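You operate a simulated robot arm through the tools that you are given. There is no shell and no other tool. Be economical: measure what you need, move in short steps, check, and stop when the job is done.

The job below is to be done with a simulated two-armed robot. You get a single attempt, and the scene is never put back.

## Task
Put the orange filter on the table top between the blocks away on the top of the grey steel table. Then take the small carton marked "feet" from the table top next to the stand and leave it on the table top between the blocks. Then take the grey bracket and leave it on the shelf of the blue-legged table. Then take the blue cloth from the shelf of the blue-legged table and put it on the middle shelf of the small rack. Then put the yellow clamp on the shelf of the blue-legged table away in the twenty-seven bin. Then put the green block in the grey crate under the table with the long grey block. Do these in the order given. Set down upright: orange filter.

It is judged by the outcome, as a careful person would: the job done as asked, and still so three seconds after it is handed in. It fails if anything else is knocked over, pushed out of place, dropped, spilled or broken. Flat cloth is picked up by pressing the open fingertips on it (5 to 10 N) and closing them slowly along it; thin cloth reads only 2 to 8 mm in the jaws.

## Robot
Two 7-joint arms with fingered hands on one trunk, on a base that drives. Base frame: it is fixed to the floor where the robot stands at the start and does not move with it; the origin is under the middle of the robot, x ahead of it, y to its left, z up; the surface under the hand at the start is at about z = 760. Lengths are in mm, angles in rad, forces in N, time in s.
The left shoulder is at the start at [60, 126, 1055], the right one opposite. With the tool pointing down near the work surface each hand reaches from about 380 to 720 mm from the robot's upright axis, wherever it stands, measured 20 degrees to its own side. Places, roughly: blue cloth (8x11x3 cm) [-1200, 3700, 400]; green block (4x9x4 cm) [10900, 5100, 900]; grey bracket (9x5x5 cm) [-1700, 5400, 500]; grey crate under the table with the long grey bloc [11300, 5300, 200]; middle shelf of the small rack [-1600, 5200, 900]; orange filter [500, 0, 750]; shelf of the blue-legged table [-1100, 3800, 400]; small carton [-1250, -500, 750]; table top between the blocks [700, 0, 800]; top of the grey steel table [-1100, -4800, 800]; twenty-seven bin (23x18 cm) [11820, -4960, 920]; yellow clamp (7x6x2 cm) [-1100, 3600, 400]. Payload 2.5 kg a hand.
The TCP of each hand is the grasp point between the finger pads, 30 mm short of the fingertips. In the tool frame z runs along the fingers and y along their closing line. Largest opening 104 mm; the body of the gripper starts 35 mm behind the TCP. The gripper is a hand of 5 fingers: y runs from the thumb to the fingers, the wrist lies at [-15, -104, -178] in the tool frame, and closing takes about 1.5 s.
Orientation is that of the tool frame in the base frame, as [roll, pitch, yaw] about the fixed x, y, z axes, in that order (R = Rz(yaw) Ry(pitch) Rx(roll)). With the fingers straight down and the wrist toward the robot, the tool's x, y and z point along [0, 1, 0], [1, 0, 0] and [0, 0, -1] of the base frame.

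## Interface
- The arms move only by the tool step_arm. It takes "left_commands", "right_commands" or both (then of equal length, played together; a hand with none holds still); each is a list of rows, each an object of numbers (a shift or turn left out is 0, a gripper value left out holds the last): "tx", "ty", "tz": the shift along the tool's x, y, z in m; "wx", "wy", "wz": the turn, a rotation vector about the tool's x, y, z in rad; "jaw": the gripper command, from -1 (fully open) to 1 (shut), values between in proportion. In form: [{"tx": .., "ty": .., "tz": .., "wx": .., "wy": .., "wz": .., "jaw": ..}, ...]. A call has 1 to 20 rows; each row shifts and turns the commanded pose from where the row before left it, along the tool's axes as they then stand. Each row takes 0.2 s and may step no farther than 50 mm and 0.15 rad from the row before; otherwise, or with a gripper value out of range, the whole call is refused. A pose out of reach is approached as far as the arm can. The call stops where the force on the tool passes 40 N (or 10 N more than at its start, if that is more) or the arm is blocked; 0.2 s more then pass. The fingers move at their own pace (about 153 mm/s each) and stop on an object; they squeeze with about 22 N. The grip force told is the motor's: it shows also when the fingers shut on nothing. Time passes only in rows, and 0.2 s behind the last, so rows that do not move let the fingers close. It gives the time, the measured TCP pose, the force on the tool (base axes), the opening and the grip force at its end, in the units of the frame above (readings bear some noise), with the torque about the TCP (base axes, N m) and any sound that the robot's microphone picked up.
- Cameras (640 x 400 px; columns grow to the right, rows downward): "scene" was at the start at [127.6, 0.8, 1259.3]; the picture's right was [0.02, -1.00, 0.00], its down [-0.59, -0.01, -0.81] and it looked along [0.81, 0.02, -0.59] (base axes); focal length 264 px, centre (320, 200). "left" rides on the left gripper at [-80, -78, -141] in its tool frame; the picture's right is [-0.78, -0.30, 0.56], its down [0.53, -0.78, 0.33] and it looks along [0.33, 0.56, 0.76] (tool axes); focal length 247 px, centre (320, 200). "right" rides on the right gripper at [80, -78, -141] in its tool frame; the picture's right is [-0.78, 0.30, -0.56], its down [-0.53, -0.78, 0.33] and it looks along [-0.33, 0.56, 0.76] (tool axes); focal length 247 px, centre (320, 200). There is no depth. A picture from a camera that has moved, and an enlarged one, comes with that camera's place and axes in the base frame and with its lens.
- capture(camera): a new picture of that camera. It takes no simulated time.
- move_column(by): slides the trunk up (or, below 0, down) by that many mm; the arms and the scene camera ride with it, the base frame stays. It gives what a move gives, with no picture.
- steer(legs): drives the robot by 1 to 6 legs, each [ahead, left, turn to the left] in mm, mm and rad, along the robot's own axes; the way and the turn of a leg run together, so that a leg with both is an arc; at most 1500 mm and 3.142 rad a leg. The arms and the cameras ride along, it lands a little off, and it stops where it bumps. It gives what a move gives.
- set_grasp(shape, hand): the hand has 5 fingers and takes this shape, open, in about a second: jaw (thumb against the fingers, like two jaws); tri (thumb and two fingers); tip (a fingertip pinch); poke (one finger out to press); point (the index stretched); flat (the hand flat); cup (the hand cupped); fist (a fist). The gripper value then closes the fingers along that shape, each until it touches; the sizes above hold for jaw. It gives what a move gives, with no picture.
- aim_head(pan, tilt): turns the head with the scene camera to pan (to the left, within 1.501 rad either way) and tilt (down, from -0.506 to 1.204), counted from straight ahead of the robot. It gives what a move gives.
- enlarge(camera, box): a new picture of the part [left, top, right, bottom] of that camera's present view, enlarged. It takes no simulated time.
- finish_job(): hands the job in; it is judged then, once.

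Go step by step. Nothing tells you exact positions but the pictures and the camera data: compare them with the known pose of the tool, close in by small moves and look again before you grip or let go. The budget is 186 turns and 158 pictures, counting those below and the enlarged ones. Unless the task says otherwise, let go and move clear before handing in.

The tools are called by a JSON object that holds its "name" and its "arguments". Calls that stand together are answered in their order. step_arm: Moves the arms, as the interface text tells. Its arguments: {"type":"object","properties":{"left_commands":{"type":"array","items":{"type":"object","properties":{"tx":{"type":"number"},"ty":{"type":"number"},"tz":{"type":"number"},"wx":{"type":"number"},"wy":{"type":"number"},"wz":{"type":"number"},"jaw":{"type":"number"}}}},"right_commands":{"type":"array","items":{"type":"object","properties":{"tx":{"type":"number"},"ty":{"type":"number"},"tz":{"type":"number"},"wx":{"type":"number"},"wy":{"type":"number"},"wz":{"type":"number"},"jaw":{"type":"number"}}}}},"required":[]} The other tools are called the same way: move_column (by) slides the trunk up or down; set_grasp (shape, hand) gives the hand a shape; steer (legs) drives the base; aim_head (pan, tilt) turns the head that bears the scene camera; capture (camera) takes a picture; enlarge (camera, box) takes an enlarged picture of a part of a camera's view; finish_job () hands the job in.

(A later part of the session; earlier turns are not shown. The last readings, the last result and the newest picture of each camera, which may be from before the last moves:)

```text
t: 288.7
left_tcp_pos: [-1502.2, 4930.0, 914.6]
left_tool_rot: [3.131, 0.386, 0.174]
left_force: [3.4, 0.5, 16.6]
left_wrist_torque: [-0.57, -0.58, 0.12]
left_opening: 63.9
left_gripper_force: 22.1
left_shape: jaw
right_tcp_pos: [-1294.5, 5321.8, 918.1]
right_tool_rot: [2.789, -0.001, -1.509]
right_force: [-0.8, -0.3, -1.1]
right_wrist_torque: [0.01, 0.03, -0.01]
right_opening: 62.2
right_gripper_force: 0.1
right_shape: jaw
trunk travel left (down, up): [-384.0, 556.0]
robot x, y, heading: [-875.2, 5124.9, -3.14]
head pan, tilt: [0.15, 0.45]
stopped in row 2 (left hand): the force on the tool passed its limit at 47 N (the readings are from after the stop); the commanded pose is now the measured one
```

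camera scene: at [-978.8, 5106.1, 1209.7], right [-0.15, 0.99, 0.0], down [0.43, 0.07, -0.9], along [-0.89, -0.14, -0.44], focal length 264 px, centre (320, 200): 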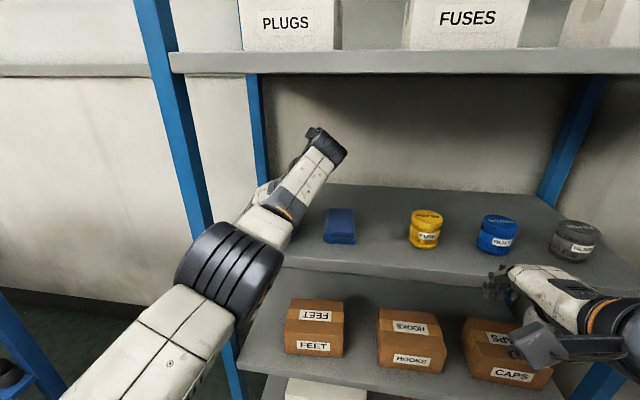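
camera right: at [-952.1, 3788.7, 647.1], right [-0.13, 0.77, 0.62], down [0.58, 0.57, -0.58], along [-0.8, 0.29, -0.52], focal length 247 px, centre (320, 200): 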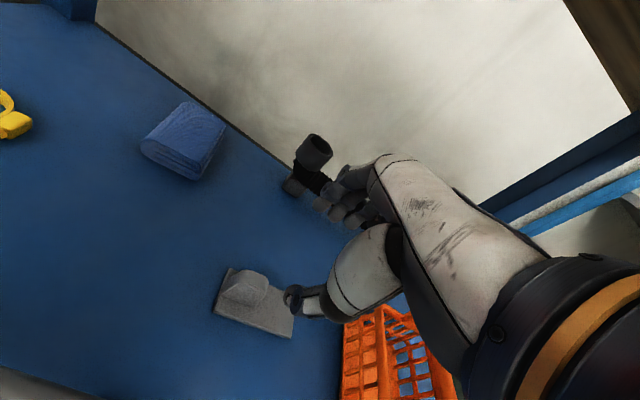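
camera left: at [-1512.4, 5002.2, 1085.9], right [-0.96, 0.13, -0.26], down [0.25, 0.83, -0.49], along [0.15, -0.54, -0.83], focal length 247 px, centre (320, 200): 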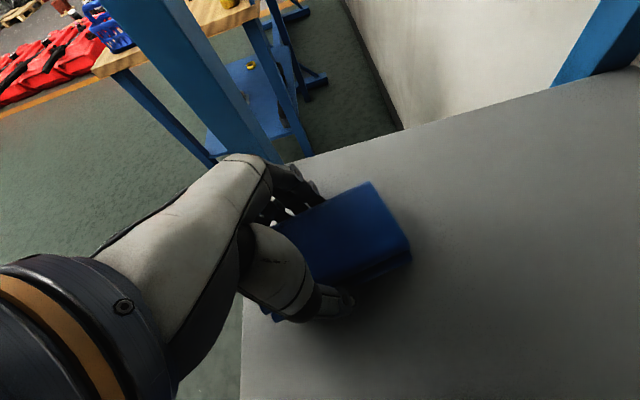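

Contact with the middle shelf. I open and lift away.

{"name": "step_arm", "arguments": {"left_commands": [{"tx": -0.0007, "tz": -0.0019}, {"jaw": -0.35}, {"jaw": -0.6}, {"jaw": -0.9}, {"jaw": -1}, {}, {}]}}

{"name": "capture", "arguments": {"camera": "left"}}

```text
t: 290.3
left_tcp_pos: [-1503.2, 4931.5, 914.3]
left_tool_rot: [3.136, 0.376, 0.174]
left_force: [0.3, 7.2, 17.9]
left_wrist_torque: [-0.78, -0.41, 0.17]
left_opening: 103.4
left_gripper_force: 0.0
left_shape: jaw
right_tcp_pos: [-1295.7, 5322.5, 918.0]
right_tool_rot: [2.786, -0.002, -1.511]
right_force: [0.0, 0.4, 0.1]
right_wrist_torque: [-0.02, 0.0, -0.02]
right_opening: 61.9
right_gripper_force: 0.1
right_shape: jaw
trunk travel left (down, up): [-384.0, 556.0]
robot x, y, heading: [-875.8, 5118.9, -3.134]
head pan, tilt: [0.15, 0.45]
```

```text
52 pictures are left
camera left: at [-1537.3, 5004.7, 1074.2], right [-0.96, 0.13, -0.23], down [0.23, 0.83, -0.51], along [0.13, -0.55, -0.83], focal length 247 px, centre (320, 200)
```

left: 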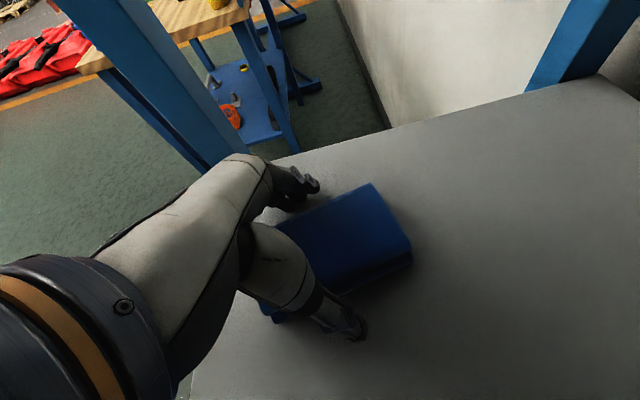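

Released. I lift straight up gently and check the cloth stays.

{"name": "step_arm", "arguments": {"left_commands": [{"tx": -0.0034, "tz": -0.0094}, {"tx": -0.0068, "tz": -0.0188}, {"tx": -0.0085, "tz": -0.0235}, {"tx": -0.006, "tz": -0.0165}, {}]}}

{"name": "capture", "arguments": {"camera": "left"}}

```text
t: 291.5
left_tcp_pos: [-1491.1, 4929.1, 980.4]
left_tool_rot: [3.134, 0.373, 0.175]
left_force: [-0.1, 0.5, 0.2]
left_wrist_torque: [-0.02, 0.0, -0.02]
left_opening: 103.8
left_gripper_force: 0.0
left_shape: jaw
left hand out of reach, approached as far as the arm can: row 3, 4
right_tcp_pos: [-1296.8, 5321.0, 917.8]
right_tool_rot: [2.79, 0.0, -1.51]
right_force: [-0.2, -0.9, 0.3]
right_wrist_torque: [0.02, 0.0, 0.02]
right_opening: 62.2
right_gripper_force: 0.0
right_shape: jaw
trunk travel left (down, up): [-384.0, 556.0]
robot x, y, heading: [-874.4, 5124.6, -3.137]
head pan, tilt: [0.15, 0.45]
```

```text
51 pictures are left
camera left: at [-1527.0, 5002.5, 1141.0], right [-0.96, 0.13, -0.24], down [0.24, 0.83, -0.51], along [0.13, -0.55, -0.83], focal length 247 px, centre (320, 200)
```

left: 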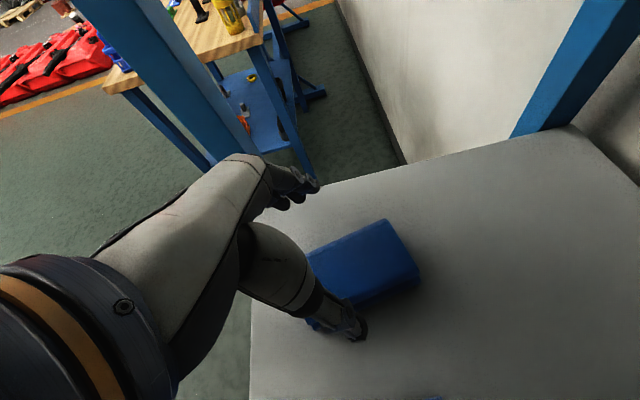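

The cloth lies on the middle shelf. I back out and prepare the left hand (standard orientation, slightly tilted) for the yellow clamp.

{"name": "steer", "arguments": {"legs": [[-800, 0, 0]]}}

{"name": "capture", "arguments": {"camera": "scene"}}

{"name": "step_arm", "arguments": {"left_commands": [{"tx": 0.03, "tz": -0.03}, {"tx": 0.03, "tz": -0.03}, {"tx": 0.03, "tz": -0.03}, {"wy": 0.125}, {"wy": 0.125}, {"wy": 0.123}, {"wz": 0.147}, {"wz": 0.147}, {"wz": 0.147}, {"wz": 0.147}, {"wz": 0.147}, {"wz": 0.147}, {"wz": 0.147}, {"wz": 0.147}, {"wz": 0.147}, {"wz": 0.147}, {"wz": 0.147}, {"wz": 0.128}, {}]}}

{"name": "move_column", "arguments": {"by": -380}}

```text
t: 295.9
left_tcp_pos: [-685.4, 4933.3, 980.5]
left_tool_rot: [3.133, 0.374, 0.169]
left_force: [-0.2, 0.3, 0.0]
left_wrist_torque: [0.02, 0.03, -0.03]
left_opening: 103.6
left_gripper_force: 0.1
left_shape: jaw
right_tcp_pos: [-488.4, 5324.7, 917.5]
right_tool_rot: [2.789, -0.001, -1.514]
right_force: [0.5, 0.0, 0.1]
right_wrist_torque: [-0.01, 0.03, 0.0]
right_opening: 62.0
right_gripper_force: 0.0
right_shape: jaw
trunk travel left (down, up): [-384.0, 556.0]
robot x, y, heading: [-66.7, 5125.7, 3.141]
head pan, tilt: [0.15, 0.45]
```

```text
50 pictures are left
camera scene: at [-199.1, 5107.8, 1209.7], right [-0.15, 0.99, 0.0], down [0.43, 0.06, -0.9], along [-0.89, -0.13, -0.44], focal length 264 px, centre (320, 200)
```

scene: 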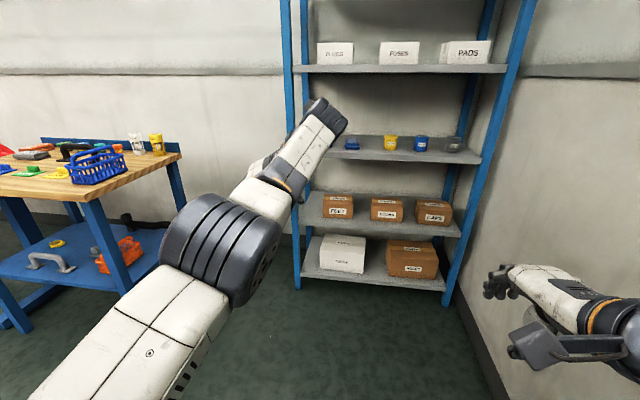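

```text
t: 299.9
left_tcp_pos: [-752.9, 4979.8, 1035.3]
left_tool_rot: [2.968, -0.035, -1.564]
left_force: [-0.6, 0.5, 0.3]
left_wrist_torque: [-0.02, 0.02, -0.02]
left_opening: 103.6
left_gripper_force: 0.1
left_shape: jaw
left hand out of reach, approached as far as the arm can: row 1, 2, 3, 4, 5, 6, 7, 8, 9, 10, 11, 12, 13, 14, 15, 16
right_tcp_pos: [-489.4, 5324.0, 918.0]
right_tool_rot: [2.787, 0.0, -1.514]
right_force: [0.5, -0.2, -1.0]
right_wrist_torque: [-0.03, 0.0, -0.02]
right_opening: 62.1
right_gripper_force: 0.1
right_shape: jaw
trunk travel left (down, up): [-384.0, 556.0]
robot x, y, heading: [-71.4, 5123.6, 3.143]
head pan, tilt: [0.15, 0.45]
```

```text
t: 303.5
left_tcp_pos: [-750.0, 4979.9, 653.8]
left_tool_rot: [2.967, -0.035, -1.565]
left_force: [-0.1, 0.2, 0.4]
left_wrist_torque: [-0.01, -0.01, 0.01]
left_opening: 103.6
left_gripper_force: 0.0
left_shape: jaw
right_tcp_pos: [-488.2, 5324.8, 537.0]
right_tool_rot: [2.789, 0.0, -1.514]
right_force: [-0.2, 0.4, 0.2]
right_wrist_torque: [-0.01, 0.01, -0.04]
right_opening: 62.2
right_gripper_force: 0.0
right_shape: jaw
trunk travel left (down, up): [-4.0, 936.0]
robot x, y, heading: [-67.6, 5124.7, 3.142]
head pan, tilt: [0.15, 0.45]
```

{"name": "steer", "arguments": {"legs": [[-40, 0, 0], [0, 1400, 0]]}}

{"name": "step_arm", "arguments": {"left_commands": [{"wx": -0.1, "tz": 0.03}, {"wx": -0.08, "wy": -0.035, "tz": 0.03}, {}]}}

{"name": "capture", "arguments": {"camera": "scene"}}

```text
t: 311.1
left_tcp_pos: [-723.0, 3562.4, 654.6]
left_tool_rot: [2.968, -0.034, -1.578]
left_force: [0.2, 1.2, 0.5]
left_wrist_torque: [0.04, 0.03, -0.01]
left_opening: 103.6
left_gripper_force: 0.1
left_shape: jaw
right_tcp_pos: [-455.2, 3904.4, 537.4]
right_tool_rot: [2.789, -0.002, -1.525]
right_force: [-0.1, 0.5, -0.3]
right_wrist_torque: [0.0, -0.01, 0.02]
right_opening: 62.3
right_gripper_force: 0.1
right_shape: jaw
trunk travel left (down, up): [-4.0, 936.0]
robot x, y, heading: [-38.8, 3698.3, 3.128]
head pan, tilt: [0.15, 0.45]
```

```text
t: 311.9
left_tcp_pos: [-772.0, 3562.5, 608.0]
left_tool_rot: [2.788, -0.002, -1.587]
left_force: [-0.8, -0.2, -0.8]
left_wrist_torque: [0.02, 0.02, 0.0]
left_opening: 103.7
left_gripper_force: 0.1
left_shape: jaw
left hand out of reach, approached as far as the arm can: row 1, 2
right_tcp_pos: [-456.2, 3904.2, 537.3]
right_tool_rot: [2.788, -0.001, -1.524]
right_force: [-0.1, 0.7, -0.1]
right_wrist_torque: [0.0, 0.0, -0.03]
right_opening: 62.1
right_gripper_force: 0.0
right_shape: jaw
trunk travel left (down, up): [-4.0, 936.0]
robot x, y, heading: [-40.8, 3699.3, 3.131]
head pan, tilt: [0.15, 0.45]
```

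```text
49 pictures are left
camera scene: at [-168.4, 3684.5, 829.7], right [-0.14, 0.99, 0.0], down [0.43, 0.06, -0.9], along [-0.89, -0.12, -0.44], focal length 264 px, centre (320, 200)
```

scene: 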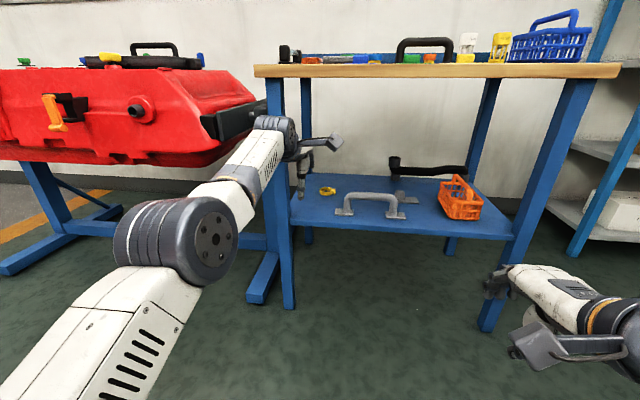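

The left forearm would hit the table leg, so I'll use the right hand for the clamp: retract the left, stretch the right pointing straight down, and shift left.

{"name": "step_arm", "arguments": {"left_commands": [{"ty": -0.0443, "tz": -0.0161}, {"ty": -0.0443, "tz": -0.0161}, {"ty": -0.0443, "tz": -0.0161}, {"ty": -0.0443, "tz": -0.0161}, {"ty": -0.0443, "tz": -0.0161}, {"ty": -0.0443, "tz": -0.0161}, {"ty": -0.0443, "tz": -0.0161}, {}, {}, {}, {}], "right_commands": [{"wx": 0.118}, {"wx": 0.118}, {"wx": 0.117}, {"ty": 0.0386, "tx": 0.0127}, {"ty": 0.0386, "tx": 0.0127}, {"ty": 0.0386, "tx": 0.0127}, {"ty": 0.0386, "tx": 0.0127}, {"ty": 0.0386, "tx": 0.0127}, {"ty": 0.0386, "tx": 0.0127}, {"ty": 0.0386, "tx": 0.0127}]}}

```text
refused: give rows for one hand, or as many for the one as for the other
```

{"name": "step_arm", "arguments": {"left_commands": [{"ty": -0.0443, "tz": -0.0161}, {"ty": -0.0443, "tz": -0.0161}, {"ty": -0.0443, "tz": -0.0161}, {"ty": -0.0443, "tz": -0.0161}, {"ty": -0.0443, "tz": -0.0161}, {"ty": -0.0443, "tz": -0.0161}, {"ty": -0.0443, "tz": -0.0161}, {}, {}, {}, {}], "right_commands": [{"wx": 0.118}, {"wx": 0.118}, {"wx": 0.117}, {"ty": 0.0386, "tx": 0.0127}, {"ty": 0.0386, "tx": 0.0127}, {"ty": 0.0386, "tx": 0.0127}, {"ty": 0.0386, "tx": 0.0127}, {"ty": 0.0386, "tx": 0.0127}, {"ty": 0.0386, "tx": 0.0127}, {"ty": 0.0386, "tx": 0.0127}, {"jaw": -0.8}]}}

{"name": "steer", "arguments": {"legs": [[0, 245, 0.01]]}}

{"name": "capture", "arguments": {"camera": "scene"}}

```text
t: 314.3
left_tcp_pos: [-745.8, 3576.0, 683.4]
left_tool_rot: [2.787, 0.0, -1.588]
left_force: [-0.7, 0.8, -0.2]
left_wrist_torque: [0.02, 0.0, 0.01]
left_opening: 103.9
left_gripper_force: 0.0
left_shape: jaw
left hand out of reach, approached as far as the arm can: row 1, 2, 3, 4, 5, 6, 7
right_tcp_pos: [-712.2, 3806.7, 536.5]
right_tool_rot: [3.138, 0.0, -1.523]
right_force: [0.6, -0.2, 0.1]
right_wrist_torque: [0.03, 0.0, 0.01]
right_opening: 93.4
right_gripper_force: 0.0
right_shape: jaw
right hand out of reach, approached as far as the arm can: row 10
trunk travel left (down, up): [-4.0, 936.0]
robot x, y, heading: [-36.5, 3697.2, 3.131]
head pan, tilt: [0.15, 0.45]
```

```text
t: 316.1
left_tcp_pos: [-743.3, 3315.7, 684.6]
left_tool_rot: [2.789, -0.001, -1.569]
left_force: [-0.4, -0.2, -0.6]
left_wrist_torque: [0.02, -0.02, 0.0]
left_opening: 103.9
left_gripper_force: 0.1
left_shape: jaw
right_tcp_pos: [-713.8, 3550.7, 537.0]
right_tool_rot: [-3.142, -0.001, -1.507]
right_force: [-0.2, 0.6, 0.2]
right_wrist_torque: [-0.02, -0.02, 0.05]
right_opening: 93.3
right_gripper_force: 0.1
right_shape: jaw
trunk travel left (down, up): [-4.0, 936.0]
robot x, y, heading: [-38.1, 3452.3, -3.135]
head pan, tilt: [0.15, 0.45]
```

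```text
48 pictures are left
camera scene: at [-168.8, 3436.3, 829.7], right [-0.16, 0.99, 0.0], down [0.43, 0.07, -0.9], along [-0.89, -0.14, -0.44], focal length 264 px, centre (320, 200)
```

scene: 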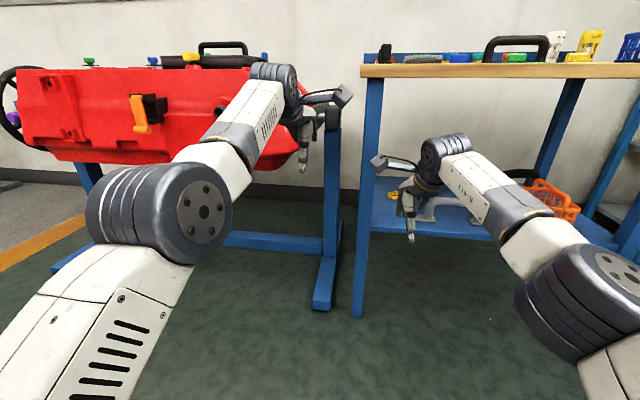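

{"name": "step_arm", "arguments": {"left_commands": [{"ty": -0.0443, "tz": -0.0161}, {"ty": -0.0443, "tz": -0.0161}, {"ty": -0.0443, "tz": -0.0161}, {"ty": -0.0443, "tz": -0.0161}, {"ty": -0.0443, "tz": -0.0161}, {"ty": -0.0443, "tz": -0.0161}, {"ty": -0.0443, "tz": -0.0161}, {}]}}

{"name": "steer", "arguments": {"legs": [[250, -22, -0.006]]}}

{"name": "capture", "arguments": {"camera": "scene"}}

{"name": "capture", "arguments": {"camera": "right"}}

```text
t: 317.9
left_tcp_pos: [-671.8, 3336.2, 802.8]
left_tool_rot: [2.79, -0.001, -1.568]
left_force: [0.8, 0.4, -1.4]
left_wrist_torque: [-0.03, -0.01, 0.02]
left_opening: 103.8
left_gripper_force: 0.1
left_shape: jaw
left hand out of reach, approached as far as the arm can: row 1, 2, 3, 4, 5, 6, 7
right_tcp_pos: [-715.2, 3550.9, 536.2]
right_tool_rot: [3.14, -0.002, -1.506]
right_force: [0.2, -0.5, 0.0]
right_wrist_torque: [0.01, 0.0, 0.01]
right_opening: 93.4
right_gripper_force: 0.0
right_shape: jaw
trunk travel left (down, up): [-4.0, 936.0]
robot x, y, heading: [-36.3, 3452.6, -3.135]
head pan, tilt: [0.15, 0.45]
```

```text
t: 319.8
left_tcp_pos: [-926.3, 3358.7, 804.1]
left_tool_rot: [2.789, -0.001, -1.569]
left_force: [0.4, -0.1, -0.1]
left_wrist_torque: [0.03, 0.0, -0.02]
left_opening: 103.8
left_gripper_force: 0.0
left_shape: jaw
right_tcp_pos: [-968.2, 3570.8, 535.3]
right_tool_rot: [3.14, -0.003, -1.509]
right_force: [-0.2, 0.7, 0.1]
right_wrist_torque: [-0.06, -0.04, 0.02]
right_opening: 94.0
right_gripper_force: 0.2
right_shape: jaw
trunk travel left (down, up): [-4.0, 936.0]
robot x, y, heading: [-292.5, 3474.5, -3.141]
head pan, tilt: [0.15, 0.45]
```

```text
47 pictures are left
camera scene: at [-423.2, 3456.7, 829.7], right [-0.15, 0.99, 0.0], down [0.43, 0.07, -0.9], along [-0.89, -0.14, -0.44], focal length 264 px, centre (320, 200)
```

scene: 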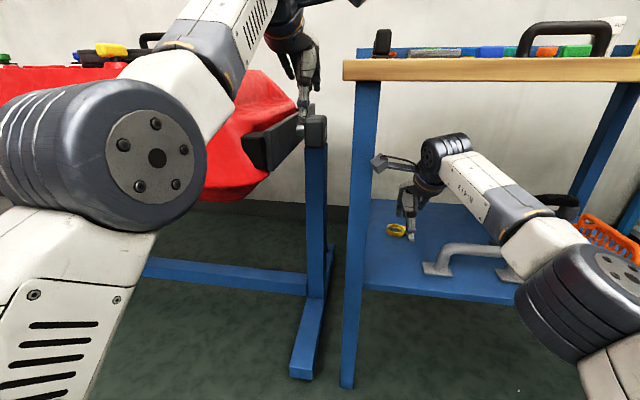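

```text
46 pictures are left
camera right: at [-887.0, 3495.9, 675.9], right [-0.34, 0.76, 0.56], down [0.74, 0.58, -0.33], along [-0.58, 0.3, -0.76], focal length 247 px, centre (320, 200)
```

right: 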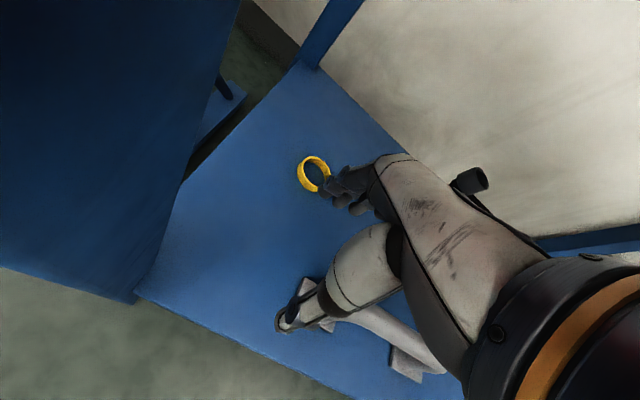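

The left hand hovers near the red rig, so I raise it clear first before going on.

{"name": "step_arm", "arguments": {"left_commands": [{"wx": 0.12}, {"wx": 0.12}, {"wx": 0.11}, {"tz": -0.04}, {"tz": -0.04}, {"tz": -0.04}, {}]}}

{"name": "enlarge", "arguments": {"camera": "right", "box": [260, 130, 380, 220]}}

```text
t: 321.4
left_tcp_pos: [-829.0, 3356.7, 807.5]
left_tool_rot: [3.137, -0.003, -1.572]
left_force: [0.7, -0.1, 0.5]
left_wrist_torque: [-0.02, 0.0, -0.01]
left_opening: 103.9
left_gripper_force: 0.1
left_shape: jaw
left hand out of reach, approached as far as the arm can: row 1, 2, 3, 4, 5, 6
right_tcp_pos: [-967.2, 3572.0, 536.2]
right_tool_rot: [-3.141, -0.002, -1.508]
right_force: [0.0, 0.2, -0.2]
right_wrist_torque: [0.01, 0.03, 0.01]
right_opening: 93.4
right_gripper_force: 0.1
right_shape: jaw
trunk travel left (down, up): [-4.0, 936.0]
robot x, y, heading: [-295.5, 3475.0, -3.137]
head pan, tilt: [0.15, 0.45]
```

```text
4.44 times, centred on (320, 175) of right
camera zoom: at [-887.0, 3496.0, 675.9], right [-0.34, 0.76, 0.56], down [0.74, 0.58, -0.33], along [-0.58, 0.3, -0.76], focal length 1098 px, centre (320, 311)
```

zoom: 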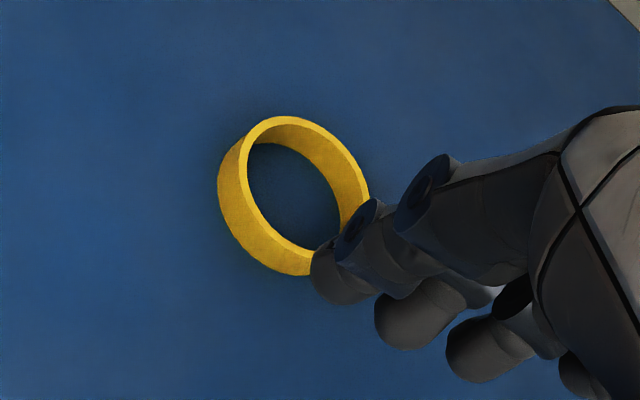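

Clamp ring centre confirmed at ≈(−1127, 3576). I drive the last 160 mm and look.

{"name": "steer", "arguments": {"legs": [[160, -3, 0]]}}

{"name": "step_arm", "arguments": {"right_commands": [{"tz": 0.025}, {"tz": 0.025}, {"tz": 0.015}, {}]}}

{"name": "enlarge", "arguments": {"camera": "right", "box": [220, 150, 400, 350]}}

```text
t: 322.8
left_tcp_pos: [-987.2, 3360.1, 807.4]
left_tool_rot: [3.138, -0.002, -1.571]
left_force: [-0.4, -0.2, 0.1]
left_wrist_torque: [0.01, -0.01, 0.0]
left_opening: 103.6
left_gripper_force: 0.1
left_shape: jaw
right_tcp_pos: [-1127.1, 3572.8, 537.3]
right_tool_rot: [-3.14, -0.002, -1.51]
right_force: [-0.4, -0.1, -0.5]
right_wrist_torque: [0.02, -0.01, 0.0]
right_opening: 93.4
right_gripper_force: 0.0
right_shape: jaw
trunk travel left (down, up): [-4.0, 936.0]
robot x, y, heading: [-450.2, 3477.5, -3.135]
head pan, tilt: [0.15, 0.45]
```

```text
t: 323.8
left_tcp_pos: [-987.5, 3360.1, 808.2]
left_tool_rot: [3.138, -0.003, -1.572]
left_force: [0.4, 0.7, -0.6]
left_wrist_torque: [-0.04, 0.01, -0.02]
left_opening: 103.7
left_gripper_force: 0.1
left_shape: jaw
right_tcp_pos: [-1125.8, 3574.9, 470.8]
right_tool_rot: [-3.14, -0.002, -1.512]
right_force: [-0.1, 0.6, 0.1]
right_wrist_torque: [0.01, -0.03, -0.02]
right_opening: 93.4
right_gripper_force: 0.0
right_shape: jaw
trunk travel left (down, up): [-4.0, 936.0]
robot x, y, heading: [-451.3, 3474.5, -3.138]
head pan, tilt: [0.15, 0.45]
```

```text
2.00 times, centred on (310, 250) of right
camera zoom: at [-1045.2, 3499.3, 609.7], right [-0.34, 0.76, 0.56], down [0.74, 0.58, -0.33], along [-0.58, 0.3, -0.76], focal length 494 px, centre (340, 100)
```

zoom: 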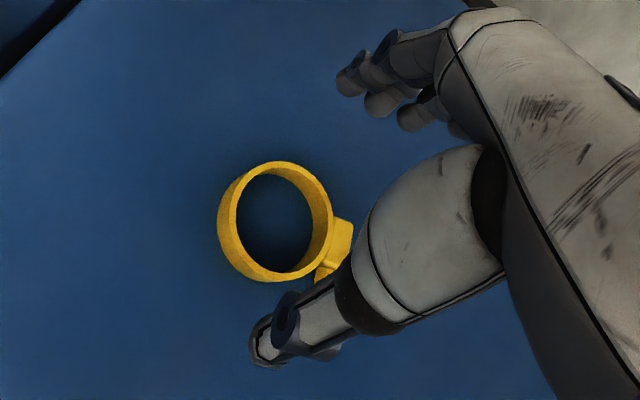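

Well centred; housing lies to the side. I descend to just above the shelf.

{"name": "step_arm", "arguments": {"right_commands": [{"tz": 0.015}, {"tz": 0.015}, {"tz": 0.008}, {"tz": 0.004}, {}]}}

{"name": "step_arm", "arguments": {"right_commands": [{"tz": 0.003}, {"tz": 0.002}, {}]}}

{"name": "enlarge", "arguments": {"camera": "right", "box": [220, 150, 400, 350]}}

```text
t: 325.0
left_tcp_pos: [-987.5, 3360.0, 807.3]
left_tool_rot: [3.138, -0.001, -1.571]
left_force: [-0.3, -0.4, 0.3]
left_wrist_torque: [0.02, 0.01, 0.01]
left_opening: 103.7
left_gripper_force: 0.0
left_shape: jaw
right_tcp_pos: [-1128.5, 3574.2, 431.5]
right_tool_rot: [3.14, -0.002, -1.511]
right_force: [-0.7, 1.4, 5.3]
right_wrist_torque: [0.0, 0.21, -0.05]
right_opening: 93.3
right_gripper_force: 0.0
right_shape: jaw
trunk travel left (down, up): [-4.0, 936.0]
robot x, y, heading: [-453.4, 3473.0, -3.138]
head pan, tilt: [0.15, 0.45]
```

```text
t: 325.8
left_tcp_pos: [-986.1, 3360.0, 810.2]
left_tool_rot: [3.134, 0.001, -1.574]
left_force: [0.1, -0.2, 0.2]
left_wrist_torque: [0.0, 0.02, -0.01]
left_opening: 103.8
left_gripper_force: 0.0
left_shape: jaw
right_tcp_pos: [-1129.0, 3573.2, 428.2]
right_tool_rot: [3.134, -0.004, -1.509]
right_force: [2.1, 0.7, 18.7]
right_wrist_torque: [0.13, 0.79, -0.03]
right_opening: 92.0
right_gripper_force: 0.0
right_shape: jaw
trunk travel left (down, up): [-4.0, 936.0]
robot x, y, heading: [-450.3, 3473.8, -3.142]
head pan, tilt: [0.15, 0.45]
```

```text
2.00 times, centred on (310, 250) of right
camera zoom: at [-1045.1, 3498.3, 567.6], right [-0.34, 0.76, 0.56], down [0.74, 0.58, -0.34], along [-0.58, 0.3, -0.76], focal length 494 px, centre (340, 100)
```

zoom: 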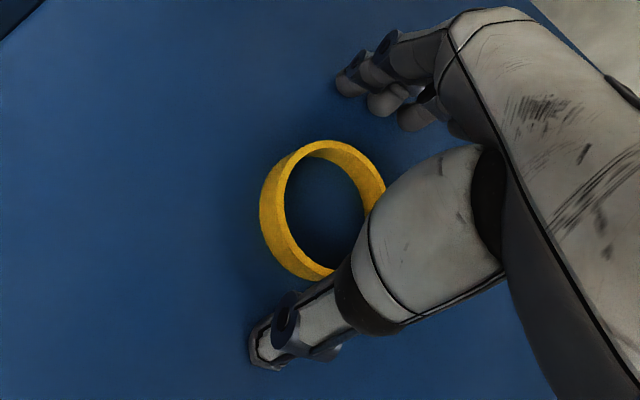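

{"name": "step_arm", "arguments": {"right_commands": [{"tz": -0.003}, {"jaw": -0.5}, {"jaw": -0.25}, {"jaw": 0.0}, {"jaw": 0.3}, {"jaw": 1}, {}, {}, {}]}}

{"name": "step_arm", "arguments": {"right_commands": [{"tz": -0.008}, {"tz": -0.012}, {"tz": -0.02}, {}]}}

{"name": "enlarge", "arguments": {"camera": "right", "box": [220, 150, 400, 350]}}

```text
t: 327.8
left_tcp_pos: [-987.5, 3359.9, 807.4]
left_tool_rot: [3.134, -0.001, -1.572]
left_force: [0.5, 0.1, -0.4]
left_wrist_torque: [0.01, 0.02, 0.0]
left_opening: 103.9
left_gripper_force: 0.0
left_shape: jaw
right_tcp_pos: [-1128.4, 3573.1, 430.7]
right_tool_rot: [3.136, -0.002, -1.512]
right_force: [2.3, -0.6, 18.9]
right_wrist_torque: [-0.05, -0.27, 0.04]
right_opening: 48.1
right_gripper_force: 21.8
right_shape: jaw
trunk travel left (down, up): [-4.0, 936.0]
robot x, y, heading: [-455.4, 3474.6, -3.14]
head pan, tilt: [0.15, 0.45]
```

```text
t: 328.8
left_tcp_pos: [-986.5, 3359.8, 806.8]
left_tool_rot: [3.138, -0.002, -1.572]
left_force: [-0.8, 0.0, -0.6]
left_wrist_torque: [0.02, -0.03, 0.01]
left_opening: 104.1
left_gripper_force: 0.1
left_shape: jaw
right_tcp_pos: [-1127.4, 3576.2, 467.0]
right_tool_rot: [3.141, -0.002, -1.511]
right_force: [-0.1, -0.1, 0.0]
right_wrist_torque: [-0.01, 0.02, 0.0]
right_opening: 48.0
right_gripper_force: 22.2
right_shape: jaw
trunk travel left (down, up): [-4.0, 936.0]
robot x, y, heading: [-449.2, 3476.9, -3.139]
head pan, tilt: [0.15, 0.45]
```

```text
2.00 times, centred on (310, 250) of right
camera zoom: at [-1045.8, 3499.3, 606.6], right [-0.34, 0.76, 0.56], down [0.74, 0.58, -0.33], along [-0.57, 0.3, -0.76], focal length 494 px, centre (340, 100)
```

zoom: 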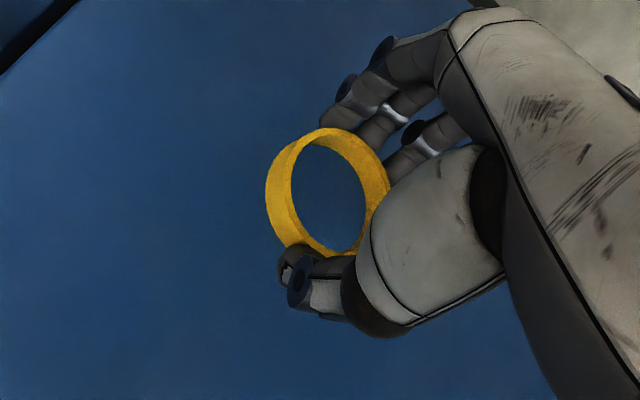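

The clamp is lifted. I raise it and back out of the table.

{"name": "step_arm", "arguments": {"right_commands": [{"tz": -0.04}, {"tz": -0.035}, {}]}}

{"name": "steer", "arguments": {"legs": [[-500, 0, 0]]}}

{"name": "move_column", "arguments": {"by": 400}}

{"name": "capture", "arguments": {"camera": "scene"}}

```text
t: 329.6
left_tcp_pos: [-986.5, 3359.9, 806.6]
left_tool_rot: [3.139, -0.002, -1.571]
left_force: [-0.7, -1.0, 1.1]
left_wrist_torque: [-0.03, -0.01, -0.02]
left_opening: 103.7
left_gripper_force: 0.0
left_shape: jaw
right_tcp_pos: [-1126.4, 3574.9, 541.9]
right_tool_rot: [-3.141, -0.003, -1.508]
right_force: [0.6, -0.5, -0.2]
right_wrist_torque: [-0.01, -0.01, 0.0]
right_opening: 48.5
right_gripper_force: 22.3
right_shape: jaw
trunk travel left (down, up): [-4.0, 936.0]
robot x, y, heading: [-451.8, 3477.0, -3.138]
head pan, tilt: [0.15, 0.45]
```

```text
t: 332.5
left_tcp_pos: [-490.6, 3360.3, 807.3]
left_tool_rot: [3.138, -0.002, -1.568]
left_force: [0.0, 0.4, -0.8]
left_wrist_torque: [0.01, -0.01, -0.01]
left_opening: 103.7
left_gripper_force: 0.1
left_shape: jaw
right_tcp_pos: [-630.0, 3574.5, 541.6]
right_tool_rot: [-3.141, -0.003, -1.506]
right_force: [-1.0, 1.1, -0.4]
right_wrist_torque: [0.02, -0.04, -0.01]
right_opening: 48.2
right_gripper_force: 22.1
right_shape: jaw
trunk travel left (down, up): [-4.0, 936.0]
robot x, y, heading: [45.3, 3475.4, -3.131]
head pan, tilt: [0.15, 0.45]
```

```text
t: 336.3
left_tcp_pos: [-490.9, 3359.7, 1206.8]
left_tool_rot: [3.136, -0.001, -1.568]
left_force: [0.1, -0.1, 0.3]
left_wrist_torque: [-0.04, 0.0, 0.03]
left_opening: 104.1
left_gripper_force: 0.1
left_shape: jaw
right_tcp_pos: [-630.9, 3575.2, 942.4]
right_tool_rot: [3.142, 0.0, -1.503]
right_force: [-0.2, 1.1, -0.6]
right_wrist_torque: [0.0, -0.04, 0.04]
right_opening: 48.1
right_gripper_force: 21.8
right_shape: jaw
trunk travel left (down, up): [-404.0, 536.0]
robot x, y, heading: [47.3, 3476.8, -3.132]
head pan, tilt: [0.15, 0.45]
```

```text
41 pictures are left
camera scene: at [-85.2, 3461.5, 1229.7], right [-0.16, 0.99, 0.0], down [0.43, 0.07, -0.9], along [-0.89, -0.14, -0.44], focal length 264 px, centre (320, 200)
```

scene: 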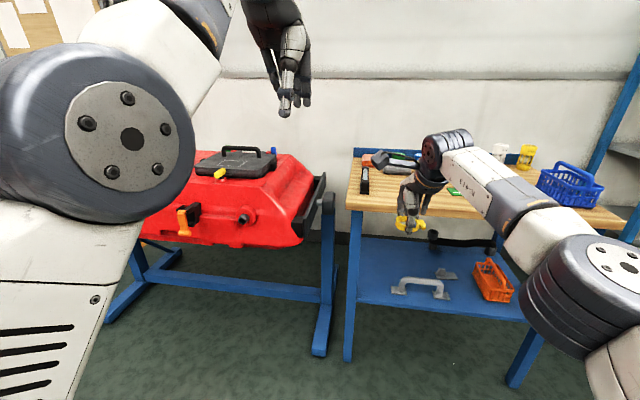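

The clamp is secure. I turn around to face +x and look for a route to the far bin.

{"name": "steer", "arguments": {"legs": [[0, 0, 3.13]]}}

{"name": "aim_head", "arguments": {"pan": -0.25, "tilt": 0.1}}

{"name": "capture", "arguments": {"camera": "scene"}}

```text
t: 344.1
left_tcp_pos: [576.9, 3612.1, 1207.3]
left_tool_rot: [3.137, -0.002, 1.61]
left_force: [0.0, 0.2, -0.2]
left_wrist_torque: [-0.01, 0.01, 0.03]
left_opening: 103.6
left_gripper_force: 0.1
left_shape: jaw
right_tcp_pos: [724.8, 3403.9, 942.5]
right_tool_rot: [-3.141, -0.001, 1.672]
right_force: [0.2, 0.0, -0.7]
right_wrist_torque: [-0.03, 0.04, 0.03]
right_opening: 47.3
right_gripper_force: 21.8
right_shape: jaw
trunk travel left (down, up): [-404.0, 536.0]
robot x, y, heading: [44.2, 3477.9, 0.044]
head pan, tilt: [0.15, 0.45]
```

```text
t: 345.0
left_tcp_pos: [576.8, 3612.7, 1207.5]
left_tool_rot: [3.138, -0.003, 1.608]
left_force: [-1.1, -0.2, -0.1]
left_wrist_torque: [-0.01, -0.01, 0.0]
left_opening: 103.6
left_gripper_force: 0.1
left_shape: jaw
right_tcp_pos: [724.6, 3403.0, 942.5]
right_tool_rot: [3.142, -0.001, 1.673]
right_force: [0.0, -0.4, -0.3]
right_wrist_torque: [0.02, -0.01, 0.0]
right_opening: 47.5
right_gripper_force: 22.5
right_shape: jaw
trunk travel left (down, up): [-404.0, 536.0]
robot x, y, heading: [44.5, 3479.3, 0.039]
head pan, tilt: [-0.25, 0.099]
```

```text
40 pictures are left
camera scene: at [175.7, 3459.2, 1262.3], right [-0.2, -0.98, 0.0], down [-0.1, 0.02, -0.99], along [0.97, -0.2, -0.1], focal length 264 px, centre (320, 200)
```

scene: 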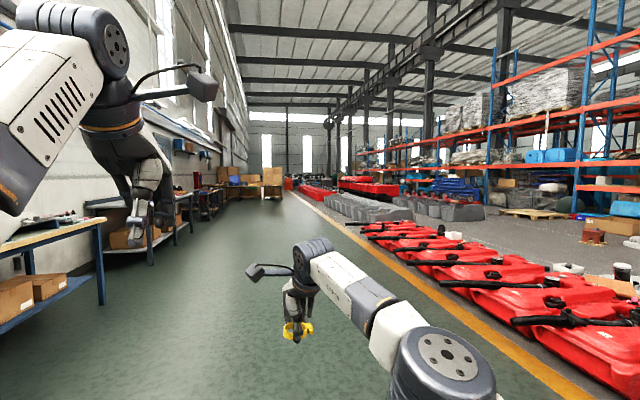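

The green aisle is clear along +x. I'll drive along it, correcting heading by odometry.

{"name": "steer", "arguments": {"legs": [[0, 0, -0.05], [1490, 0, 0], [1490, 0, 0], [1490, 0, 0]]}}

```text
t: 366.6
left_tcp_pos: [5010.2, 3539.4, 1206.4]
left_tool_rot: [3.139, -0.003, 1.549]
left_force: [-0.6, 0.1, -0.1]
left_wrist_torque: [-0.02, -0.02, -0.03]
left_opening: 103.7
left_gripper_force: 0.0
left_shape: jaw
right_tcp_pos: [5146.4, 3323.3, 943.2]
right_tool_rot: [-3.14, -0.002, 1.615]
right_force: [-0.1, 0.4, -0.4]
right_wrist_torque: [0.01, 0.0, 0.01]
right_opening: 47.5
right_gripper_force: 22.1
right_shape: jaw
trunk travel left (down, up): [-404.0, 536.0]
robot x, y, heading: [4472.5, 3435.9, -0.017]
head pan, tilt: [-0.25, 0.099]
```

{"name": "steer", "arguments": {"legs": [[1490, 0, 0], [1490, 0, 0]]}}

{"name": "aim_head", "arguments": {"pan": -0.5, "tilt": 0.1}}

{"name": "capture", "arguments": {"camera": "scene"}}

```text
t: 381.0
left_tcp_pos: [7988.4, 3548.2, 1206.6]
left_tool_rot: [3.138, -0.003, 1.588]
left_force: [-0.4, -0.1, -0.8]
left_wrist_torque: [0.01, -0.02, 0.0]
left_opening: 103.8
left_gripper_force: 0.0
left_shape: jaw
right_tcp_pos: [8131.7, 3335.6, 942.6]
right_tool_rot: [-3.141, -0.001, 1.651]
right_force: [0.5, 0.1, -0.4]
right_wrist_torque: [0.02, -0.04, -0.03]
right_opening: 47.4
right_gripper_force: 21.5
right_shape: jaw
trunk travel left (down, up): [-404.0, 536.0]
robot x, y, heading: [7451.4, 3424.6, 0.02]
head pan, tilt: [-0.25, 0.099]
```

```text
t: 381.8
left_tcp_pos: [7988.6, 3547.5, 1206.9]
left_tool_rot: [3.139, -0.002, 1.59]
left_force: [0.6, -0.1, -0.3]
left_wrist_torque: [-0.01, 0.01, -0.04]
left_opening: 103.9
left_gripper_force: 0.1
left_shape: jaw
right_tcp_pos: [8132.0, 3337.2, 943.7]
right_tool_rot: [-3.14, -0.002, 1.651]
right_force: [-0.3, 1.1, 0.1]
right_wrist_torque: [-0.02, -0.01, -0.02]
right_opening: 47.4
right_gripper_force: 21.9
right_shape: jaw
trunk travel left (down, up): [-404.0, 536.0]
robot x, y, heading: [7455.4, 3426.6, 0.021]
head pan, tilt: [-0.499, 0.099]
```

```text
39 pictures are left
camera scene: at [7576.6, 3381.6, 1262.3], right [-0.46, -0.89, 0.0], down [-0.09, 0.05, -1.0], along [0.88, -0.46, -0.1], focal length 264 px, centre (320, 200)
```

scene: 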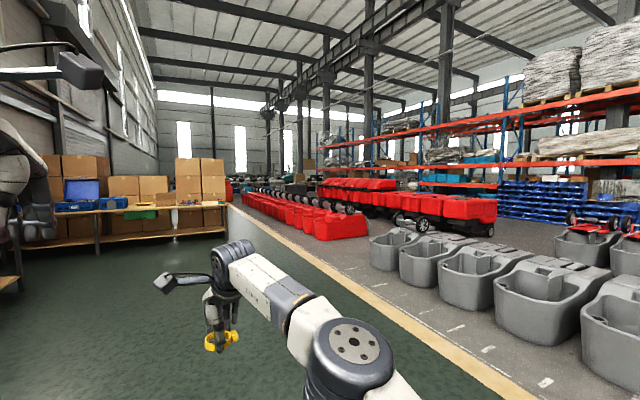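

I drive further along the aisle and look to the right for the crossing towards the bin.

{"name": "steer", "arguments": {"legs": [[0, 0, -0.03], [1490, 0, 0], [1490, 0, 0]]}}

{"name": "aim_head", "arguments": {"pan": -1.25, "tilt": 0.12}}

{"name": "capture", "arguments": {"camera": "scene"}}

```text
t: 396.4
left_tcp_pos: [10958.6, 3555.4, 1206.9]
left_tool_rot: [3.139, -0.001, 1.584]
left_force: [0.4, -0.3, 0.4]
left_wrist_torque: [0.0, 0.0, 0.0]
left_opening: 103.9
left_gripper_force: 0.1
left_shape: jaw
right_tcp_pos: [11100.7, 3343.2, 943.3]
right_tool_rot: [-3.14, -0.003, 1.648]
right_force: [0.0, -0.1, -0.4]
right_wrist_torque: [0.01, 0.0, 0.02]
right_opening: 47.1
right_gripper_force: 22.5
right_shape: jaw
trunk travel left (down, up): [-404.0, 536.0]
robot x, y, heading: [10425.5, 3430.5, 0.016]
head pan, tilt: [-0.499, 0.099]
```

```text
t: 397.5
left_tcp_pos: [10958.9, 3555.7, 1206.9]
left_tool_rot: [3.138, -0.002, 1.584]
left_force: [-0.2, -0.7, 0.1]
left_wrist_torque: [0.0, -0.01, -0.02]
left_opening: 103.8
left_gripper_force: 0.1
left_shape: jaw
right_tcp_pos: [11101.8, 3343.8, 943.6]
right_tool_rot: [3.14, -0.001, 1.647]
right_force: [0.0, -0.1, -0.6]
right_wrist_torque: [0.02, -0.01, 0.03]
right_opening: 47.3
right_gripper_force: 22.1
right_shape: jaw
trunk travel left (down, up): [-404.0, 536.0]
robot x, y, heading: [10424.6, 3429.7, 0.018]
head pan, tilt: [-1.25, 0.12]
```

```text
38 pictures are left
camera scene: at [10495.4, 3345.9, 1260.4], right [-0.94, -0.33, 0.0], down [-0.04, 0.11, -0.99], along [0.33, -0.94, -0.12], focal length 264 px, centre (320, 200)
```

scene: 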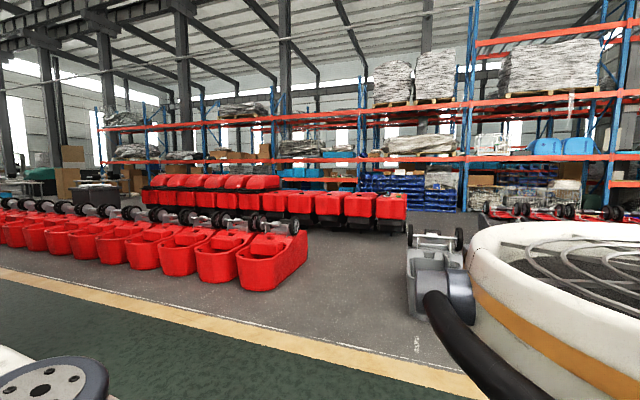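

There is a ~1.2 m gap between the grey tub row (ends x≈10550) and the red tub row (starts x≈11790). I go through it at x≈11170, facing −y.

{"name": "steer", "arguments": {"legs": [[745, 0, 0], [0, 0, -1.587], [1450, 0, 0]]}}

{"name": "aim_head", "arguments": {"pan": 0.0, "tilt": 0.15}}

{"name": "capture", "arguments": {"camera": "scene"}}

```text
t: 412.1
left_tcp_pos: [11277.3, 1483.5, 1206.6]
left_tool_rot: [3.14, -0.002, -0.013]
left_force: [0.3, 0.4, -0.4]
left_wrist_torque: [0.04, 0.03, 0.0]
left_opening: 103.9
left_gripper_force: 0.1
left_shape: jaw
right_tcp_pos: [11062.0, 1346.4, 942.7]
right_tool_rot: [3.141, -0.002, 0.05]
right_force: [-0.4, -0.1, -1.4]
right_wrist_torque: [0.0, -0.02, -0.03]
right_opening: 47.1
right_gripper_force: 22.0
right_shape: jaw
trunk travel left (down, up): [-404.0, 536.0]
robot x, y, heading: [11169.7, 2022.6, -1.58]
head pan, tilt: [-1.25, 0.12]
```

```text
t: 413.5
left_tcp_pos: [11277.6, 1483.9, 1206.7]
left_tool_rot: [3.138, -0.001, -0.013]
left_force: [-0.1, 0.2, -0.3]
left_wrist_torque: [0.0, 0.04, 0.01]
left_opening: 103.7
left_gripper_force: 0.0
left_shape: jaw
right_tcp_pos: [11061.2, 1346.4, 943.9]
right_tool_rot: [3.141, -0.002, 0.055]
right_force: [0.8, 0.3, -0.7]
right_wrist_torque: [0.02, -0.02, -0.03]
right_opening: 47.1
right_gripper_force: 22.2
right_shape: jaw
trunk travel left (down, up): [-404.0, 536.0]
robot x, y, heading: [11171.3, 2019.5, -1.579]
head pan, tilt: [0.0, 0.15]
```

```text
37 pictures are left
camera scene: at [11168.3, 1886.8, 1257.7], right [-1.0, 0.01, 0.0], down [0.0, 0.15, -0.99], along [-0.01, -0.99, -0.15], focal length 264 px, centre (320, 200)
```

scene: 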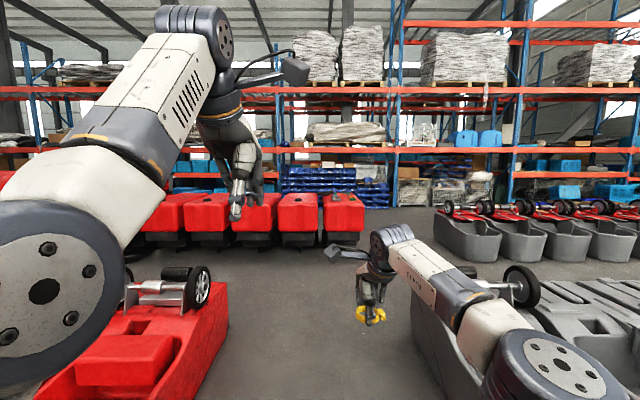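

The gap is good. I go on to y≈−1000, strafe right to x≈10020, and look ahead again.

{"name": "steer", "arguments": {"legs": [[1480, 0, 0.008], [1480, 0, 0], [0, -1150, 0]]}}

{"name": "capture", "arguments": {"camera": "scene"}}

```text
t: 432.9
left_tcp_pos: [10084.0, -1407.4, 1207.5]
left_tool_rot: [3.139, -0.001, -0.015]
left_force: [-0.4, 0.4, -0.2]
left_wrist_torque: [0.01, 0.0, 0.01]
left_opening: 103.9
left_gripper_force: 0.0
left_shape: jaw
right_tcp_pos: [9867.6, -1544.1, 943.6]
right_tool_rot: [3.141, -0.001, 0.05]
right_force: [0.9, 0.4, -0.3]
right_wrist_torque: [-0.01, -0.01, -0.01]
right_opening: 47.0
right_gripper_force: 22.4
right_shape: jaw
trunk travel left (down, up): [-404.0, 536.0]
robot x, y, heading: [9975.5, -871.9, -1.579]
head pan, tilt: [0.0, 0.15]
```

```text
36 pictures are left
camera scene: at [9974.9, -1004.0, 1257.7], right [-1.0, 0.01, 0.0], down [0.0, 0.15, -0.99], along [-0.01, -0.99, -0.15], focal length 264 px, centre (320, 200)
```

scene: 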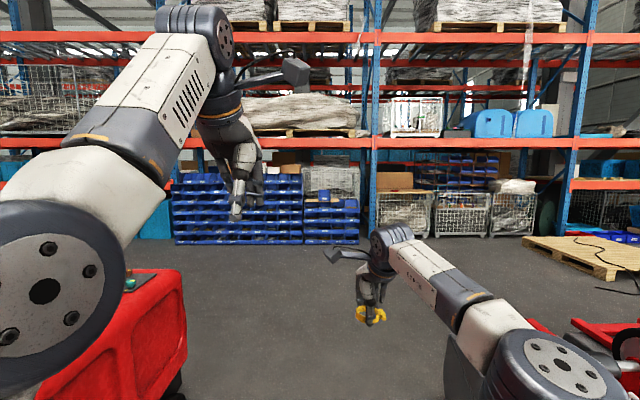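

I see the wall of blue bins on the rack (x≈10250–12100, y≈−4900). I drive ahead to y≈−3900 and look left along the aisle.

{"name": "steer", "arguments": {"legs": [[1480, 0, 0.008], [1470, 0, 0]]}}

{"name": "aim_head", "arguments": {"pan": 1.0, "tilt": 0.25}}

{"name": "capture", "arguments": {"camera": "scene"}}

```text
t: 447.2
left_tcp_pos: [10117.9, -4363.9, 1206.5]
left_tool_rot: [3.135, -0.002, 0.006]
left_force: [-0.5, 0.1, -1.8]
left_wrist_torque: [-0.01, 0.02, 0.0]
left_opening: 104.1
left_gripper_force: 0.2
left_shape: jaw
right_tcp_pos: [9904.2, -4504.3, 942.8]
right_tool_rot: [-3.141, -0.002, 0.068]
right_force: [-0.7, -0.1, -0.6]
right_wrist_torque: [-0.02, 0.02, 0.02]
right_opening: 47.2
right_gripper_force: 21.5
right_shape: jaw
trunk travel left (down, up): [-404.0, 536.0]
robot x, y, heading: [10000.9, -3826.5, -1.561]
head pan, tilt: [0.0, 0.15]
```

```text
t: 448.5
left_tcp_pos: [10118.8, -4363.6, 1207.7]
left_tool_rot: [3.136, -0.002, 0.006]
left_force: [-0.3, -0.5, -0.2]
left_wrist_torque: [0.01, 0.01, -0.02]
left_opening: 104.0
left_gripper_force: 0.0
left_shape: jaw
right_tcp_pos: [9904.8, -4504.1, 943.1]
right_tool_rot: [3.141, 0.0, 0.071]
right_force: [-0.3, 0.2, -1.2]
right_wrist_torque: [-0.01, -0.04, -0.03]
right_opening: 46.9
right_gripper_force: 21.9
right_shape: jaw
trunk travel left (down, up): [-404.0, 536.0]
robot x, y, heading: [9999.5, -3829.0, -1.56]
head pan, tilt: [1.0, 0.25]
```

```text
35 pictures are left
camera scene: at [10079.7, -3919.0, 1248.4], right [-0.53, -0.85, 0.0], down [-0.21, 0.13, -0.97], along [0.82, -0.52, -0.25], focal length 264 px, centre (320, 200)
```

scene: 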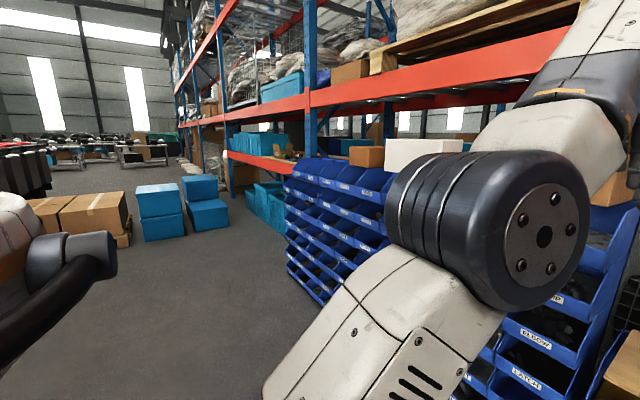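

The aisle to the left is free. I strafe along the bins to x≈11850 and look at the labels.

{"name": "steer", "arguments": {"legs": [[0, 1000, -0.01], [0, 850, 0]]}}

{"name": "aim_head", "arguments": {"pan": 0.0, "tilt": 0.35}}

{"name": "capture", "arguments": {"camera": "scene"}}

```text
t: 457.7
left_tcp_pos: [11951.9, -4335.6, 1208.0]
left_tool_rot: [3.137, -0.001, 0.013]
left_force: [-0.2, -0.8, -0.3]
left_wrist_torque: [0.04, 0.0, -0.02]
left_opening: 103.9
left_gripper_force: 0.0
left_shape: jaw
right_tcp_pos: [11739.1, -4478.0, 944.1]
right_tool_rot: [3.141, -0.002, 0.075]
right_force: [0.0, 0.2, -0.2]
right_wrist_torque: [0.05, 0.0, 0.0]
right_opening: 46.7
right_gripper_force: 21.7
right_shape: jaw
trunk travel left (down, up): [-404.0, 536.0]
robot x, y, heading: [11829.8, -3798.2, -1.554]
head pan, tilt: [1.0, 0.25]
```

```text
t: 459.0
left_tcp_pos: [11951.4, -4335.9, 1207.0]
left_tool_rot: [3.136, -0.002, 0.011]
left_force: [0.1, -0.2, 0.3]
left_wrist_torque: [0.03, -0.03, -0.02]
left_opening: 103.8
left_gripper_force: 0.1
left_shape: jaw
right_tcp_pos: [11739.3, -4478.5, 942.1]
right_tool_rot: [-3.141, -0.002, 0.074]
right_force: [-0.2, 0.3, 0.0]
right_wrist_torque: [0.03, -0.01, 0.03]
right_opening: 47.3
right_gripper_force: 22.6
right_shape: jaw
trunk travel left (down, up): [-404.0, 536.0]
robot x, y, heading: [11828.5, -3800.4, -1.554]
head pan, tilt: [0.0, 0.351]
```

```text
34 pictures are left
camera scene: at [11832.3, -3934.6, 1238.9], right [-1.0, -0.02, 0.0], down [-0.01, 0.34, -0.94], along [0.02, -0.94, -0.34], focal length 264 px, centre (320, 200)
```

scene: 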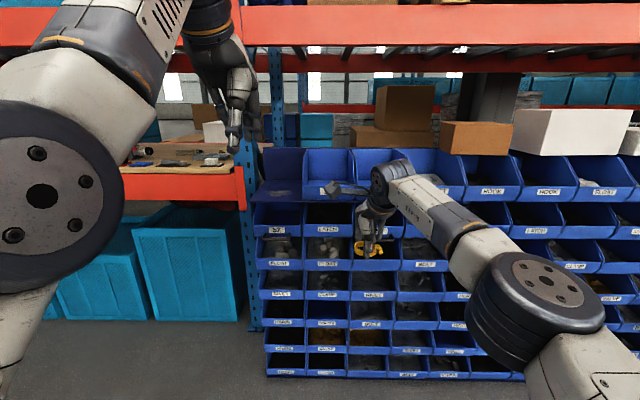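

{"name": "enlarge", "arguments": {"camera": "scene", "box": [240, 140, 480, 290]}}

```text
2.67 times, centred on (360, 215) of scene
camera zoom: at [11832.3, -3934.6, 1238.9], right [-1.0, -0.02, 0.0], down [-0.01, 0.34, -0.94], along [0.02, -0.94, -0.34], focal length 705 px, centre (213, 160)
```

zoom: 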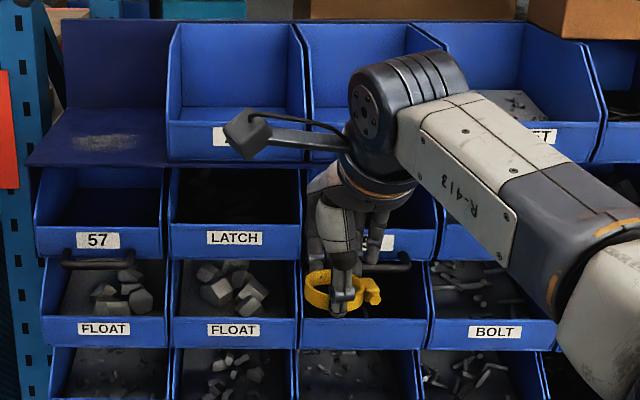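

A top-row bin label is hidden behind my hand's camera; I move the hand aside and zoom.

{"name": "step_arm", "arguments": {"right_commands": [{"tx": -0.03, "tz": -0.03}, {"tx": -0.03, "tz": -0.03}, {"tx": -0.03, "tz": -0.03}, {}]}}

{"name": "enlarge", "arguments": {"camera": "scene", "box": [240, 130, 440, 255]}}

```text
t: 460.0
left_tcp_pos: [11951.3, -4333.7, 1208.1]
left_tool_rot: [3.137, -0.003, 0.012]
left_force: [-0.8, 0.3, 0.6]
left_wrist_torque: [0.0, -0.02, 0.02]
left_opening: 103.7
left_gripper_force: 0.0
left_shape: jaw
right_tcp_pos: [11656.1, -4460.0, 1016.2]
right_tool_rot: [3.137, -0.003, 0.076]
right_force: [-0.1, -0.9, -0.5]
right_wrist_torque: [0.01, -0.02, 0.04]
right_opening: 46.9
right_gripper_force: 22.3
right_shape: jaw
right hand out of reach, approached as far as the arm can: row 1, 2, 3
trunk travel left (down, up): [-404.0, 536.0]
robot x, y, heading: [11830.3, -3802.7, -1.551]
head pan, tilt: [0.0, 0.351]
```

```text
3.20 times, centred on (340, 192) of scene
camera zoom: at [11832.2, -3934.5, 1239.0], right [-1.0, -0.02, 0.0], down [-0.01, 0.34, -0.94], along [0.02, -0.94, -0.34], focal length 846 px, centre (256, 224)
```

zoom: 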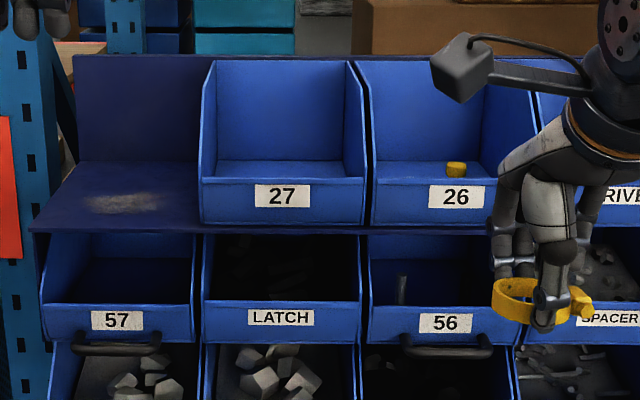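

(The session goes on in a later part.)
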